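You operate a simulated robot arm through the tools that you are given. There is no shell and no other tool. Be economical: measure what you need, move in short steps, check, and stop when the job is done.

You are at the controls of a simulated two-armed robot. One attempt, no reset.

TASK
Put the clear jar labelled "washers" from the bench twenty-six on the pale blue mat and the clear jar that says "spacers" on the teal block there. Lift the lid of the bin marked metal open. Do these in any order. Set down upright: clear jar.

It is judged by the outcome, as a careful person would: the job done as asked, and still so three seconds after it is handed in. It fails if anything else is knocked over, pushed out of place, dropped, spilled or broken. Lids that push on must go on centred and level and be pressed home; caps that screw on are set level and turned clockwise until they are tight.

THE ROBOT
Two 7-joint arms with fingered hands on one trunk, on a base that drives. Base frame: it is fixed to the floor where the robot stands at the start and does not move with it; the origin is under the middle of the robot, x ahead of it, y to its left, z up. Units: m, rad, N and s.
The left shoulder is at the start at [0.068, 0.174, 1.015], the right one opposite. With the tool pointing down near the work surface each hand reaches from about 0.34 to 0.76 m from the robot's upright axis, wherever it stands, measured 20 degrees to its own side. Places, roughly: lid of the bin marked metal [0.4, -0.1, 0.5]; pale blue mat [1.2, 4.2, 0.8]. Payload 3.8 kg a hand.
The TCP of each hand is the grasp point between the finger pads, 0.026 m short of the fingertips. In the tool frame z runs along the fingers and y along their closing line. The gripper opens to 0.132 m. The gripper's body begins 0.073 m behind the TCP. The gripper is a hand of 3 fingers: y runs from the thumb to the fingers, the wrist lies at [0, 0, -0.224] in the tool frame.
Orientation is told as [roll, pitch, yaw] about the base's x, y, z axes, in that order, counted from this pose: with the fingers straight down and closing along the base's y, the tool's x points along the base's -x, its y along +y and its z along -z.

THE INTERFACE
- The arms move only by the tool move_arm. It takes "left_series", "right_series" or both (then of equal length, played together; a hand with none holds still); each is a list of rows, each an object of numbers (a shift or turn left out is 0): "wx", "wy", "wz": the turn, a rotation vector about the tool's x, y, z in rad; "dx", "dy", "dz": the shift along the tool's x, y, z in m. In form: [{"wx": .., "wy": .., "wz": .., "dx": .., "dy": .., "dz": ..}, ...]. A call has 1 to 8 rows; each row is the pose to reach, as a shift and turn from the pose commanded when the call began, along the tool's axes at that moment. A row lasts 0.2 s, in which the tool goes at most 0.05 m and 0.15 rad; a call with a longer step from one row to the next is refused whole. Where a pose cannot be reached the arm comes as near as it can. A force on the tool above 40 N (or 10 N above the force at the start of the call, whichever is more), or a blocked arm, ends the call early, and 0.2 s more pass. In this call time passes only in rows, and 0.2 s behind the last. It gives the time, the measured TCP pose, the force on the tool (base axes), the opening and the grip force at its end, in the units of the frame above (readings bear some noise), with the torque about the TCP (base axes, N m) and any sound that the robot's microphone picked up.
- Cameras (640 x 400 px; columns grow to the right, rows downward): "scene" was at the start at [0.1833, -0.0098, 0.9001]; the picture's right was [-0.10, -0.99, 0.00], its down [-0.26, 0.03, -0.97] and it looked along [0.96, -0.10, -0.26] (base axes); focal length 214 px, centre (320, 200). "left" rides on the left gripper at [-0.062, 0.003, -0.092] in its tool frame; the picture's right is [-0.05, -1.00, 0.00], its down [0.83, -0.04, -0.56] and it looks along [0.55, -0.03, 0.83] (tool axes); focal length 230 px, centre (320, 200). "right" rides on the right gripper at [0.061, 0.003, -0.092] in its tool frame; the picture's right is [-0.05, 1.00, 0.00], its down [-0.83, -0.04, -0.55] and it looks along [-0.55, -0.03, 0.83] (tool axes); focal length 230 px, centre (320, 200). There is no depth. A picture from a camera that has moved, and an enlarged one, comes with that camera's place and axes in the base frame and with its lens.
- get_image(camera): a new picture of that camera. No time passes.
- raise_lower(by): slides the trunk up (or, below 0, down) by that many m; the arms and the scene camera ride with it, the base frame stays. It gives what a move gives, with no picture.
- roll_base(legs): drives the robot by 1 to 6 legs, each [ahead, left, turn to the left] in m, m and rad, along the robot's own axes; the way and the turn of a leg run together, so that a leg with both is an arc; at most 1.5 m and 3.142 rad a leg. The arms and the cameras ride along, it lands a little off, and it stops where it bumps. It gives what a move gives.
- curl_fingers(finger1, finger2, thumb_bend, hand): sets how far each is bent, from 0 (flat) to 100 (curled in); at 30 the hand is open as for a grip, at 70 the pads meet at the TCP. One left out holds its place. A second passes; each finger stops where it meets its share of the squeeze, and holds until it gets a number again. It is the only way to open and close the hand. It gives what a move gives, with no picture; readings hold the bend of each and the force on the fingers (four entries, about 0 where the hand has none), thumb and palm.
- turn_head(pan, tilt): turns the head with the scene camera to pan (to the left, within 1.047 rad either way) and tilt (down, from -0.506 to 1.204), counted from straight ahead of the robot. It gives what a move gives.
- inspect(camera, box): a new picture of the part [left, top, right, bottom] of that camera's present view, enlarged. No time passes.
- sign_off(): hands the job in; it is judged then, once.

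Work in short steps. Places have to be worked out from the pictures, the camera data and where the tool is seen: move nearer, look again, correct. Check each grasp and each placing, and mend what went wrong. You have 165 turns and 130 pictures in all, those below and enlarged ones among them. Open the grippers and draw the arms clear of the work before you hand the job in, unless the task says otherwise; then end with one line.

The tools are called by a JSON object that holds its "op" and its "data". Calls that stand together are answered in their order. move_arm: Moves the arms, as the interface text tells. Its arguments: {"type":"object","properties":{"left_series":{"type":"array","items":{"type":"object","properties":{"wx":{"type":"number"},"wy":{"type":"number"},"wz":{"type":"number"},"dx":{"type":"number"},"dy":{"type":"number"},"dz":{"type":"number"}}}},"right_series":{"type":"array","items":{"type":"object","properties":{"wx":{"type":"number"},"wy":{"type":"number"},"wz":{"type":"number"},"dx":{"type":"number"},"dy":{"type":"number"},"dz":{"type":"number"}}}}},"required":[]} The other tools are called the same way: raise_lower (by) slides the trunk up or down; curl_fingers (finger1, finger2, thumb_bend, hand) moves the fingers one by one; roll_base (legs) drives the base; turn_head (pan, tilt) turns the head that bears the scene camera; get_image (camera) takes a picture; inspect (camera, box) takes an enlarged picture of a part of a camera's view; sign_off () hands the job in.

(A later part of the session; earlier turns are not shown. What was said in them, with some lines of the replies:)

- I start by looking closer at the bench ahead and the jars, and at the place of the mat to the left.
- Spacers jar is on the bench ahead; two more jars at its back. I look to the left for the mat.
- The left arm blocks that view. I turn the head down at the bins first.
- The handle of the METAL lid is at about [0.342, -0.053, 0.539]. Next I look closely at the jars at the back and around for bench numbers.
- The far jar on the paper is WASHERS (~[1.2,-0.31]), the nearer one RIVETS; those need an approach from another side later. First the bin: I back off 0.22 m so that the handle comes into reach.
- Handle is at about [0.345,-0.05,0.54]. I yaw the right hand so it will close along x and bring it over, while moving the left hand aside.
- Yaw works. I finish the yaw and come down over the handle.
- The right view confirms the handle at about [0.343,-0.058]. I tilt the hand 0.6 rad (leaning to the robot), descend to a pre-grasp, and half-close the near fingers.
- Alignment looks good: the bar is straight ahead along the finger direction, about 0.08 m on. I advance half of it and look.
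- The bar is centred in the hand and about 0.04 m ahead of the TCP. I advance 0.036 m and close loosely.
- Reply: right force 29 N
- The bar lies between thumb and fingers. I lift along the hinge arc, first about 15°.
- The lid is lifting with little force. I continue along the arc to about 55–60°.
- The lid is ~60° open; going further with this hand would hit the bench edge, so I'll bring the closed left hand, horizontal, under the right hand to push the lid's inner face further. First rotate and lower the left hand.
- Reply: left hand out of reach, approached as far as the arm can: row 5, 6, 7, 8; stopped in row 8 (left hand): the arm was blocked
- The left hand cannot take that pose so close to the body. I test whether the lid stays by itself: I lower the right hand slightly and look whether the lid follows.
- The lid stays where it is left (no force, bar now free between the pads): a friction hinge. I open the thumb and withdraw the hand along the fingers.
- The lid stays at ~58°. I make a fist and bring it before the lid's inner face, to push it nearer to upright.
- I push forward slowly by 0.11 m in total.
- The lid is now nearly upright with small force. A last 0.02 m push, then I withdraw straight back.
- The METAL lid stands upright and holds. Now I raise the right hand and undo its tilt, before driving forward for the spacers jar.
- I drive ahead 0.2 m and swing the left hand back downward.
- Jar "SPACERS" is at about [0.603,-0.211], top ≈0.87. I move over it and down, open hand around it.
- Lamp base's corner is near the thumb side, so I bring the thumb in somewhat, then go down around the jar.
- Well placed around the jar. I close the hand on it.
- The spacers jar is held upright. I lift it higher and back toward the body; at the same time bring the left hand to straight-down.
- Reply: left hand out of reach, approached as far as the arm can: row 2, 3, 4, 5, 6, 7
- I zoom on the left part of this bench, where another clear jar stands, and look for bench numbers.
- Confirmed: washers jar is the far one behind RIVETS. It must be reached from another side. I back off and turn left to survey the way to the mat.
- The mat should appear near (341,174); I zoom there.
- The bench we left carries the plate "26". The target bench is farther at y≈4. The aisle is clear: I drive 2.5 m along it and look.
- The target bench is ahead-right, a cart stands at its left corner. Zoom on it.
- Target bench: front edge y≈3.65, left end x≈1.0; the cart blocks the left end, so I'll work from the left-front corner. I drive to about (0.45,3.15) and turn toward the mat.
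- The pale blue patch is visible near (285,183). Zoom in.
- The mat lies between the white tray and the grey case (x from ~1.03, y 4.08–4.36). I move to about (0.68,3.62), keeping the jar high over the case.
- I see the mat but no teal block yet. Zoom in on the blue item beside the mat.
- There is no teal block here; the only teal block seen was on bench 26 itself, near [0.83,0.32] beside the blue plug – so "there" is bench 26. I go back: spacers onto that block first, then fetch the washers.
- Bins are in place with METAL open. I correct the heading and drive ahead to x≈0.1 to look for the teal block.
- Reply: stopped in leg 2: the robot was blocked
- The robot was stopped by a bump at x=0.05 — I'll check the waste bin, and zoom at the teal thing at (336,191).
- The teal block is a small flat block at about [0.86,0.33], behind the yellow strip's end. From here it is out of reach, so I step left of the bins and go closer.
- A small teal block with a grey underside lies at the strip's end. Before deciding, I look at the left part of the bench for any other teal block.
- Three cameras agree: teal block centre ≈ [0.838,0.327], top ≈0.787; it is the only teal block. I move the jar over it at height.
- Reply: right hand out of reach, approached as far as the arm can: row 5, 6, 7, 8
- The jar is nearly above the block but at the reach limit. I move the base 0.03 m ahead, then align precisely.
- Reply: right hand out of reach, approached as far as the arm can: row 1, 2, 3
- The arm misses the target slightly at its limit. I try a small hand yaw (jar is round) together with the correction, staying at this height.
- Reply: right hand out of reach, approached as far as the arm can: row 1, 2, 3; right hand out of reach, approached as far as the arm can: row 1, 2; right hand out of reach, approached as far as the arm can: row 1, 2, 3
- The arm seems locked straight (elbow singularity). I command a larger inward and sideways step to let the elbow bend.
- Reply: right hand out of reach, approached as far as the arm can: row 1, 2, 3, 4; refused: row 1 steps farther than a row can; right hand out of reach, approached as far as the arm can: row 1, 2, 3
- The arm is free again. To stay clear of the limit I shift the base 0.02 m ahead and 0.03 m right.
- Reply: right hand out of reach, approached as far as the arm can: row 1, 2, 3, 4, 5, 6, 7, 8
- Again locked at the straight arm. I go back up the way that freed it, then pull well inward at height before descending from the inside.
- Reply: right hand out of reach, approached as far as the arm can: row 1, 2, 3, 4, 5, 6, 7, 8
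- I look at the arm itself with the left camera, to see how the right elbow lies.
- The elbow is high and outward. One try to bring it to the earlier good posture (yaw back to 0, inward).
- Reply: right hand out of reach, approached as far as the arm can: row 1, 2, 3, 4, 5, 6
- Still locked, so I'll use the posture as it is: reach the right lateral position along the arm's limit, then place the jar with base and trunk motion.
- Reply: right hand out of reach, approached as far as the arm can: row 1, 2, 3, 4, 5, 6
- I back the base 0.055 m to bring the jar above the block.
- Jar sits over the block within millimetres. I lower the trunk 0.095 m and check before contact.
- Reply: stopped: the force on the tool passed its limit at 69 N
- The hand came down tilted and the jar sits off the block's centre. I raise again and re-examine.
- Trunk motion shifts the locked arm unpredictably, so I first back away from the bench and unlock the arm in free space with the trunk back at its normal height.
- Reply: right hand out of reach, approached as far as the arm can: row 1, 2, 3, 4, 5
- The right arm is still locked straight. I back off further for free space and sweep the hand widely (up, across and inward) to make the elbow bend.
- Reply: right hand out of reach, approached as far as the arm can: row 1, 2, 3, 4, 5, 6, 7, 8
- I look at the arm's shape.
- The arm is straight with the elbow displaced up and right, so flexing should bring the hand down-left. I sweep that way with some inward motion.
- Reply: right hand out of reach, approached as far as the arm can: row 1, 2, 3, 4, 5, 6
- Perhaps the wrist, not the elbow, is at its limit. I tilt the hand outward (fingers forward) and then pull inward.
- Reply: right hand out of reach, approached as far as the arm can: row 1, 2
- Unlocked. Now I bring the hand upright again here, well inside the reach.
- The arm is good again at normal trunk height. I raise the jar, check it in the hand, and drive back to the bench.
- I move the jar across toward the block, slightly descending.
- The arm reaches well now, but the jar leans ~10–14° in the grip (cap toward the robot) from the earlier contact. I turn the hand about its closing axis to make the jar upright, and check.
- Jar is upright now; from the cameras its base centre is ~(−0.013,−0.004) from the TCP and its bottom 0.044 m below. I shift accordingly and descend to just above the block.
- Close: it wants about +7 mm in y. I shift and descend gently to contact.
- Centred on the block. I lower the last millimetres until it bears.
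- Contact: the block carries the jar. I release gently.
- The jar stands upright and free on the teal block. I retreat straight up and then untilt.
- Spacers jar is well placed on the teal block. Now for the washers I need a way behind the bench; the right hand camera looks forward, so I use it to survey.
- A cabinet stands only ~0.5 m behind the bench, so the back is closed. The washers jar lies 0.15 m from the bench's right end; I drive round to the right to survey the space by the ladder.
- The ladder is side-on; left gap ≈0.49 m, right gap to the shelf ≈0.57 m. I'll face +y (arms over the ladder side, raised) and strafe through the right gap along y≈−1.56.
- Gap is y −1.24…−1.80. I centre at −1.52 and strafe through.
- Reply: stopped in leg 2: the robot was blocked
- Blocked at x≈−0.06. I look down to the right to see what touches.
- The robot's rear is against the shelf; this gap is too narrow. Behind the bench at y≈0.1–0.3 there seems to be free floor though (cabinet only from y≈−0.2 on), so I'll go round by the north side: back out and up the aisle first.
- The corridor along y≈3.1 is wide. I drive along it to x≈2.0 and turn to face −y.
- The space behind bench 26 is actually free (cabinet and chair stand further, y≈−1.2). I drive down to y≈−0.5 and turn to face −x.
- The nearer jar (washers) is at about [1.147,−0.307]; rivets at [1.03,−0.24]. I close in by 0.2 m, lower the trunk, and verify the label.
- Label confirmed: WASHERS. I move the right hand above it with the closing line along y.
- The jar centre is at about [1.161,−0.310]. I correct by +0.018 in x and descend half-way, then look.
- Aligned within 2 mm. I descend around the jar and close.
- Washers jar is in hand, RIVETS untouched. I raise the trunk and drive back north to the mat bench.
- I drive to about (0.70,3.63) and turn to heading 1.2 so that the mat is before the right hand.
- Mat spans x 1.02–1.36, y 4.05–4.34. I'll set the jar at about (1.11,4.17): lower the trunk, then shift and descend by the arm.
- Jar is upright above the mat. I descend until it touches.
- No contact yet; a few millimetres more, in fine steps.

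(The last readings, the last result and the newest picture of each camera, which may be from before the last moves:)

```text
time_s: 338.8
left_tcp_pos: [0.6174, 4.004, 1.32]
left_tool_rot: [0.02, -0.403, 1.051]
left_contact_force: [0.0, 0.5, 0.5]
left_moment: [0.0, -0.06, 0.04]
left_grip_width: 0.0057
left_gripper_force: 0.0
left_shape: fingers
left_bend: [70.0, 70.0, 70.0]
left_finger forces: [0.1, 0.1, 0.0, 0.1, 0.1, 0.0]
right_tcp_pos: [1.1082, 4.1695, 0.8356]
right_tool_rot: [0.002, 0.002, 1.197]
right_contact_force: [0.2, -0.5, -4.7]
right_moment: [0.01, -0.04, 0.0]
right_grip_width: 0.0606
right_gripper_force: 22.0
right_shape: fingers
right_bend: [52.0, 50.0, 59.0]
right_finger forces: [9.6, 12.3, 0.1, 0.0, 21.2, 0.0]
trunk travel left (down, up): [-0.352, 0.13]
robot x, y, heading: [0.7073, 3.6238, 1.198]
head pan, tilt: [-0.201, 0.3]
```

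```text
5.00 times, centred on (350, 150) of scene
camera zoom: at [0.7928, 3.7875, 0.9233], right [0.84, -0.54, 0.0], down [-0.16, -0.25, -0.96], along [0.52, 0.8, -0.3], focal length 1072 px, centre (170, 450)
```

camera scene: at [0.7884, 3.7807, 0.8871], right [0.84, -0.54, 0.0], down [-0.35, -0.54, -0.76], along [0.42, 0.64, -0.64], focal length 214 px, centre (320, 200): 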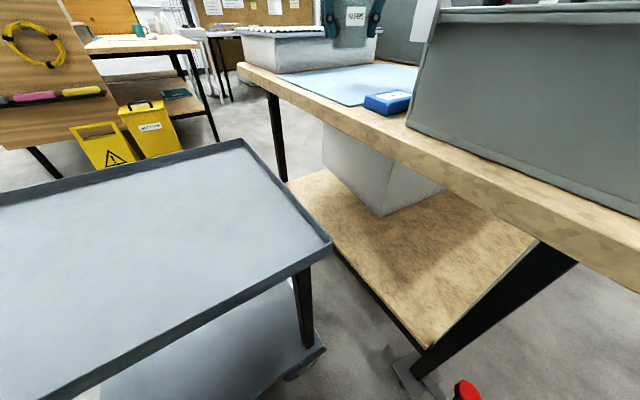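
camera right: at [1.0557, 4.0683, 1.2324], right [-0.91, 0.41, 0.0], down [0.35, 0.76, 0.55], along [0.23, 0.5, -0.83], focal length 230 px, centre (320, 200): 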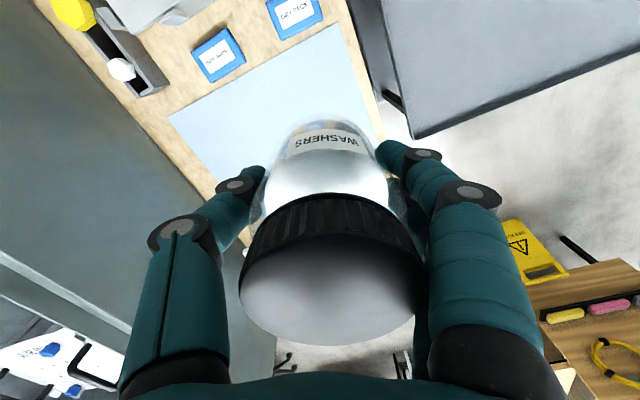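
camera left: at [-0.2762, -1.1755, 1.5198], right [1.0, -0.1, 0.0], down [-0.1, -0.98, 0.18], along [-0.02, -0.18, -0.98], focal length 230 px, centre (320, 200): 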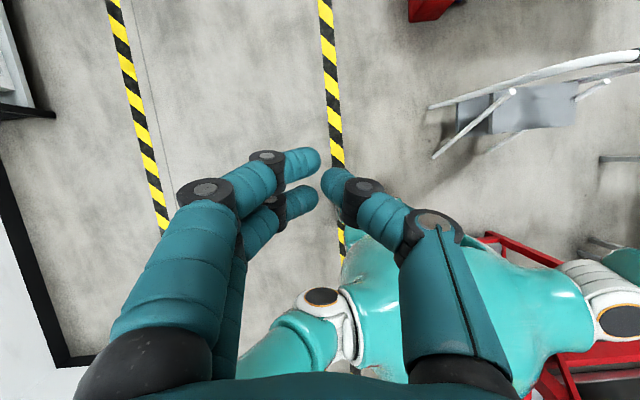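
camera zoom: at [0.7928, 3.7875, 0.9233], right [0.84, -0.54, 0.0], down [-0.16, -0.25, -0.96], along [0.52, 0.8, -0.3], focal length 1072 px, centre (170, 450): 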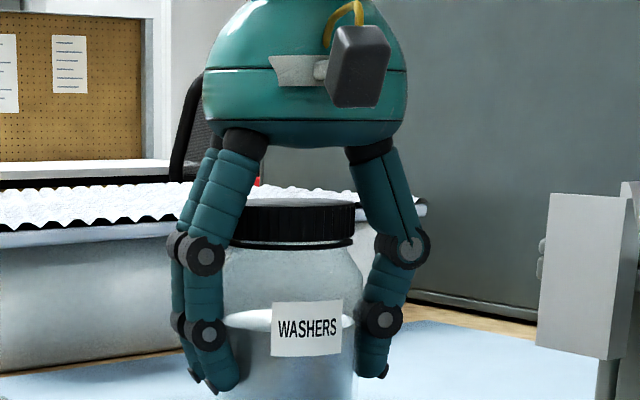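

{"op": "inspect", "data": {"camera": "scene", "box": [286, 140, 414, 220]}}

{"op": "move_arm", "data": {"right_series": [{"dz": 0.003}, {"dz": 0.006}, {"dz": 0.009}]}}

```text
5.00 times, centred on (350, 180) of scene
camera zoom: at [0.7928, 3.7875, 0.9233], right [0.84, -0.54, 0.0], down [-0.16, -0.25, -0.96], along [0.52, 0.8, -0.3], focal length 1072 px, centre (170, 300)
```

zoom: 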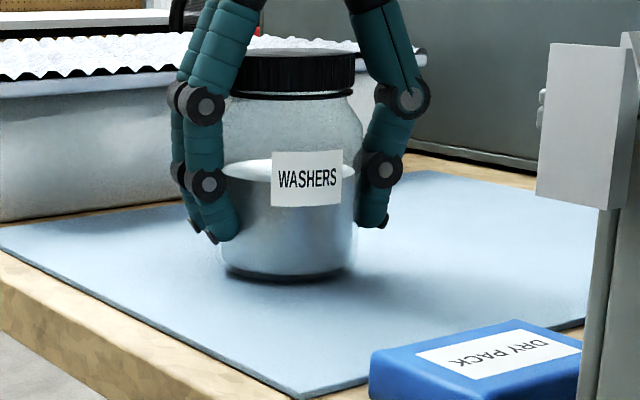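

```text
time_s: 339.6
left_tcp_pos: [0.616, 3.9996, 1.3205]
left_tool_rot: [0.018, -0.405, 1.051]
left_contact_force: [0.8, -0.5, -0.4]
left_moment: [0.01, 0.04, 0.01]
left_grip_width: 0.0057
left_gripper_force: 0.2
left_shape: fingers
left_bend: [70.0, 70.0, 70.0]
left_finger forces: [0.0, 0.0, 0.1, 0.0, 0.0, 0.1]
right_tcp_pos: [1.1086, 4.1702, 0.8318]
right_tool_rot: [0.006, -0.009, 1.196]
right_contact_force: [3.7, 0.2, 24.8]
right_moment: [0.07, 0.1, -0.05]
right_grip_width: 0.0607
right_gripper_force: 23.2
right_shape: fingers
right_bend: [53.0, 51.0, 60.0]
right_finger forces: [10.2, 11.8, 0.1, 0.0, 24.2, 0.0]
trunk travel left (down, up): [-0.352, 0.13]
robot x, y, heading: [0.7039, 3.6247, 1.194]
head pan, tilt: [-0.201, 0.3]
```

Contact (25 N). I back off 4 mm of command to relieve the pressure, then release gently.

{"op": "move_arm", "data": {"right_series": [{"dz": -0.0035}]}}

{"op": "curl_fingers", "data": {"hand": "right", "finger1": 45, "finger2": 43, "thumb_bend": 52}}

{"op": "curl_fingers", "data": {"hand": "right", "finger1": 36, "finger2": 36, "thumb_bend": 38}}

{"op": "inspect", "data": {"camera": "scene", "box": [286, 130, 414, 210]}}

```text
time_s: 340.0
left_tcp_pos: [0.6151, 4.0021, 1.3196]
left_tool_rot: [0.02, -0.404, 1.052]
left_contact_force: [0.3, 0.1, -0.3]
left_moment: [-0.04, 0.0, -0.01]
left_grip_width: 0.0056
left_gripper_force: 0.0
left_shape: fingers
left_bend: [70.0, 70.0, 70.0]
left_finger forces: [0.0, 0.0, 0.0, 0.0, 0.1, 0.0]
right_tcp_pos: [1.108, 4.1704, 0.8321]
right_tool_rot: [0.002, -0.002, 1.198]
right_contact_force: [2.2, 2.5, 19.1]
right_moment: [0.2, 0.14, -0.06]
right_grip_width: 0.0602
right_gripper_force: 22.7
right_shape: fingers
right_bend: [53.0, 51.0, 60.0]
right_finger forces: [10.3, 12.2, 0.1, 0.1, 22.7, 0.0]
trunk travel left (down, up): [-0.352, 0.13]
robot x, y, heading: [0.7088, 3.6184, 1.199]
head pan, tilt: [-0.201, 0.3]
```

```text
time_s: 341.0
left_tcp_pos: [0.6165, 4.0014, 1.3207]
left_tool_rot: [0.019, -0.402, 1.052]
left_contact_force: [-0.6, -1.0, 0.6]
left_moment: [-0.01, 0.0, -0.02]
left_grip_width: 0.0055
left_gripper_force: 0.1
left_shape: fingers
left_bend: [70.0, 70.0, 70.0]
left_finger forces: [0.0, 0.0, 0.1, 0.0, 0.0, 0.1]
right_tcp_pos: [1.1089, 4.1686, 0.8301]
right_tool_rot: [0.003, 0.002, 1.197]
right_contact_force: [-1.0, 0.3, -0.6]
right_moment: [-0.02, -0.02, 0.0]
right_grip_width: 0.073
right_gripper_force: 0.1
right_shape: fingers
right_bend: [45.0, 43.0, 52.0]
right_finger forces: [0.0, 0.4, 0.0, 0.0, 0.3, 0.0]
trunk travel left (down, up): [-0.352, 0.13]
robot x, y, heading: [0.708, 3.623, 1.194]
head pan, tilt: [-0.201, 0.3]
```

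```text
time_s: 342.0
left_tcp_pos: [0.6173, 4.0033, 1.3204]
left_tool_rot: [0.018, -0.405, 1.052]
left_contact_force: [0.0, 0.4, 0.3]
left_moment: [-0.01, 0.01, -0.04]
left_grip_width: 0.0059
left_gripper_force: 0.1
left_shape: fingers
left_bend: [70.0, 70.0, 70.0]
left_finger forces: [0.1, 0.0, 0.0, 0.0, 0.1, 0.0]
right_tcp_pos: [1.1076, 4.1699, 0.8294]
right_tool_rot: [0.002, 0.001, 1.198]
right_contact_force: [-0.7, -0.7, -0.1]
right_moment: [0.0, -0.01, 0.0]
right_grip_width: 0.1108
right_gripper_force: 0.1
right_shape: fingers
right_bend: [36.0, 36.0, 38.0]
right_finger forces: [0.1, 0.0, 0.0, 0.0, 0.1, 0.1]
trunk travel left (down, up): [-0.352, 0.13]
robot x, y, heading: [0.7041, 3.6227, 1.19]
head pan, tilt: [-0.201, 0.3]
```

```text
5.00 times, centred on (350, 170) of scene
camera zoom: at [0.7926, 3.7872, 0.9234], right [0.84, -0.54, 0.0], down [-0.16, -0.25, -0.96], along [0.52, 0.8, -0.3], focal length 1072 px, centre (170, 350)
```

zoom: 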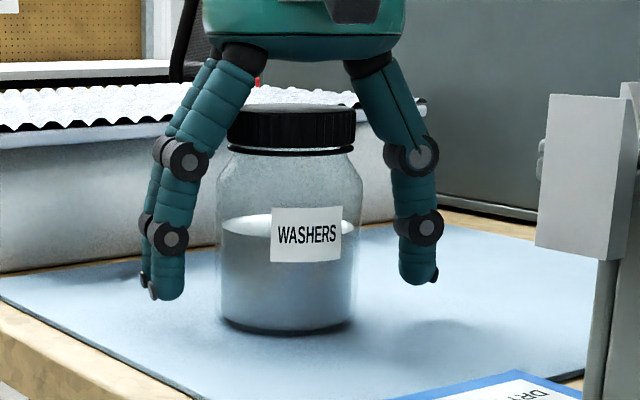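

The washers jar stands upright on the mat, free of the fingers. I lift straight up, then back the robot away and open both hands.

{"op": "move_arm", "data": {"right_series": [{"dz": -0.04}, {"dz": -0.08}, {"dz": -0.12}, {"dz": -0.16}, {"dz": -0.2}, {"dz": -0.24}]}}

{"op": "raise_lower", "data": {"by": 0.1}}

{"op": "roll_base", "data": {"legs": [[-0.6, 0.1, 0]]}}

{"op": "curl_fingers", "data": {"hand": "left", "finger1": 30, "finger2": 30, "thumb_bend": 30}}

{"op": "turn_head", "data": {"pan": -0.35, "tilt": 0.3}}

{"op": "get_image", "data": {"camera": "scene"}}

```text
time_s: 343.4
left_tcp_pos: [0.6166, 4.0026, 1.3195]
left_tool_rot: [0.02, -0.402, 1.052]
left_contact_force: [0.1, 0.5, 0.4]
left_moment: [-0.02, -0.03, -0.01]
left_grip_width: 0.0058
left_gripper_force: 0.1
left_shape: fingers
left_bend: [70.0, 70.0, 70.0]
left_finger forces: [0.0, 0.0, 0.0, 0.0, 0.0, 0.0]
right_tcp_pos: [1.1087, 4.1684, 1.0697]
right_tool_rot: [0.002, 0.003, 1.195]
right_contact_force: [-0.3, -0.6, 0.7]
right_moment: [0.01, 0.0, 0.0]
right_grip_width: 0.1109
right_gripper_force: 0.0
right_shape: fingers
right_bend: [36.0, 36.0, 38.0]
right_finger forces: [0.0, 0.0, 0.0, 0.0, 0.0, 0.0]
trunk travel left (down, up): [-0.352, 0.13]
robot x, y, heading: [0.7039, 3.623, 1.191]
head pan, tilt: [-0.201, 0.3]
```

```text
time_s: 344.8
left_tcp_pos: [0.6165, 4.0049, 1.4185]
left_tool_rot: [0.019, -0.401, 1.051]
left_contact_force: [-1.0, 0.3, 0.2]
left_moment: [-0.01, 0.0, -0.02]
left_grip_width: 0.0059
left_gripper_force: 0.0
left_shape: fingers
left_bend: [70.0, 70.0, 70.0]
left_finger forces: [0.0, 0.0, 0.0, 0.0, 0.1, 0.1]
right_tcp_pos: [1.097, 4.1374, 1.2668]
right_tool_rot: [0.003, -0.15, 1.197]
right_contact_force: [0.2, -0.8, 1.0]
right_moment: [0.03, 0.02, 0.02]
right_grip_width: 0.1111
right_gripper_force: 0.1
right_shape: fingers
right_bend: [36.0, 36.0, 38.0]
right_finger forces: [0.0, 0.0, 0.1, 0.0, 0.0, 0.0]
trunk travel left (down, up): [-0.452, 0.03]
robot x, y, heading: [0.7042, 3.6246, 1.197]
head pan, tilt: [-0.201, 0.3]
```

```text
time_s: 348.1
left_tcp_pos: [0.312, 3.4951, 1.419]
left_tool_rot: [0.019, -0.403, 1.047]
left_contact_force: [0.3, 0.4, 0.1]
left_moment: [-0.04, 0.01, -0.02]
left_grip_width: 0.0056
left_gripper_force: 0.1
left_shape: fingers
left_bend: [70.0, 70.0, 70.0]
left_finger forces: [0.0, 0.0, 0.1, 0.0, 0.1, 0.1]
right_tcp_pos: [0.7928, 3.6249, 1.2683]
right_tool_rot: [0.002, -0.153, 1.194]
right_contact_force: [0.7, -0.1, 0.5]
right_moment: [0.01, 0.02, 0.0]
right_grip_width: 0.111
right_gripper_force: 0.0
right_shape: fingers
right_bend: [36.0, 36.0, 38.0]
right_finger forces: [0.0, 0.0, 0.1, 0.0, 0.0, 0.0]
trunk travel left (down, up): [-0.452, 0.03]
robot x, y, heading: [0.3978, 3.1171, 1.192]
head pan, tilt: [-0.201, 0.3]
```

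```text
time_s: 349.1
left_tcp_pos: [0.3112, 3.4949, 1.4204]
left_tool_rot: [0.021, -0.403, 1.049]
left_contact_force: [-0.8, -0.5, 0.5]
left_moment: [-0.03, 0.0, 0.0]
left_grip_width: 0.1338
left_gripper_force: 0.1
left_shape: fingers
left_bend: [30.0, 30.0, 30.0]
left_finger forces: [0.0, 0.1, 0.0, 0.0, 0.1, 0.0]
right_tcp_pos: [0.7922, 3.6248, 1.2699]
right_tool_rot: [0.004, -0.152, 1.189]
right_contact_force: [-0.1, -0.9, 0.2]
right_moment: [-0.05, -0.01, -0.01]
right_grip_width: 0.1109
right_gripper_force: 0.1
right_shape: fingers
right_bend: [36.0, 36.0, 38.0]
right_finger forces: [0.1, 0.1, 0.1, 0.1, 0.1, 0.0]
trunk travel left (down, up): [-0.452, 0.03]
robot x, y, heading: [0.3977, 3.1164, 1.188]
head pan, tilt: [-0.201, 0.3]
```

```text
time_s: 349.8
left_tcp_pos: [0.3111, 3.4944, 1.42]
left_tool_rot: [0.019, -0.402, 1.045]
left_contact_force: [-0.6, -0.7, 1.1]
left_moment: [-0.01, 0.02, 0.0]
left_grip_width: 0.1337
left_gripper_force: 0.1
left_shape: fingers
left_bend: [30.0, 30.0, 30.0]
left_finger forces: [0.1, 0.1, 0.1, 0.0, 0.0, 0.1]
right_tcp_pos: [0.7921, 3.6251, 1.2687]
right_tool_rot: [0.003, -0.151, 1.191]
right_contact_force: [0.1, -0.6, 0.0]
right_moment: [0.03, 0.0, -0.02]
right_grip_width: 0.111
right_gripper_force: 0.1
right_shape: fingers
right_bend: [36.0, 36.0, 38.0]
right_finger forces: [0.1, 0.1, 0.0, 0.2, 0.1, 0.0]
trunk travel left (down, up): [-0.452, 0.03]
robot x, y, heading: [0.4003, 3.1158, 1.194]
head pan, tilt: [-0.351, 0.3]
```

```text
17 pictures are left
camera scene: at [0.5028, 3.2832, 1.0473], right [0.74, -0.67, 0.0], down [-0.2, -0.22, -0.96], along [0.64, 0.71, -0.3], focal length 214 px, centre (320, 200)
```

scene: 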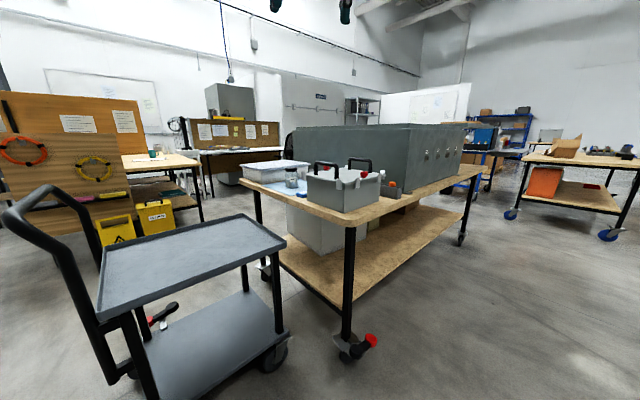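

A last check of the jar on the mat.

{"op": "inspect", "data": {"camera": "scene", "box": [230, 130, 390, 230]}}

```text
4.00 times, centred on (310, 180) of scene
camera zoom: at [0.5028, 3.2832, 1.0473], right [0.74, -0.67, 0.0], down [-0.2, -0.22, -0.96], along [0.64, 0.71, -0.3], focal length 858 px, centre (360, 280)
```

zoom: 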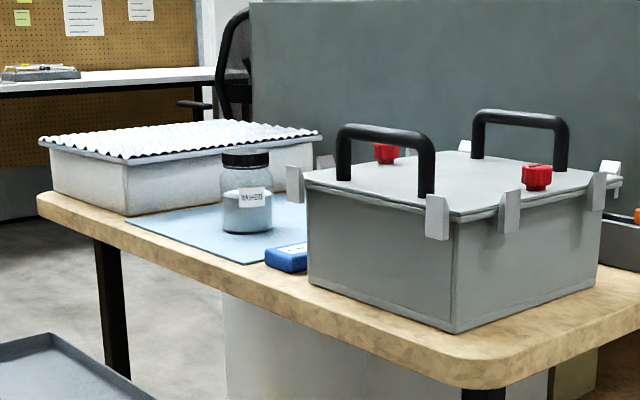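

The washers jar stands upright on the mat, the spacers jar on the teal block, and the METAL lid is open; hands are open and clear, so I hand in.

{"op": "sign_off", "data": {}}

```text
The job is handed in.
```

I've handed in the job: the washers jar is upright on the pale blue mat, the spacers jar is upright on the teal block on bench 26, and the METAL bin's lid is standing open. I took "there" to mean bench 26, since the only teal block I saw was there.
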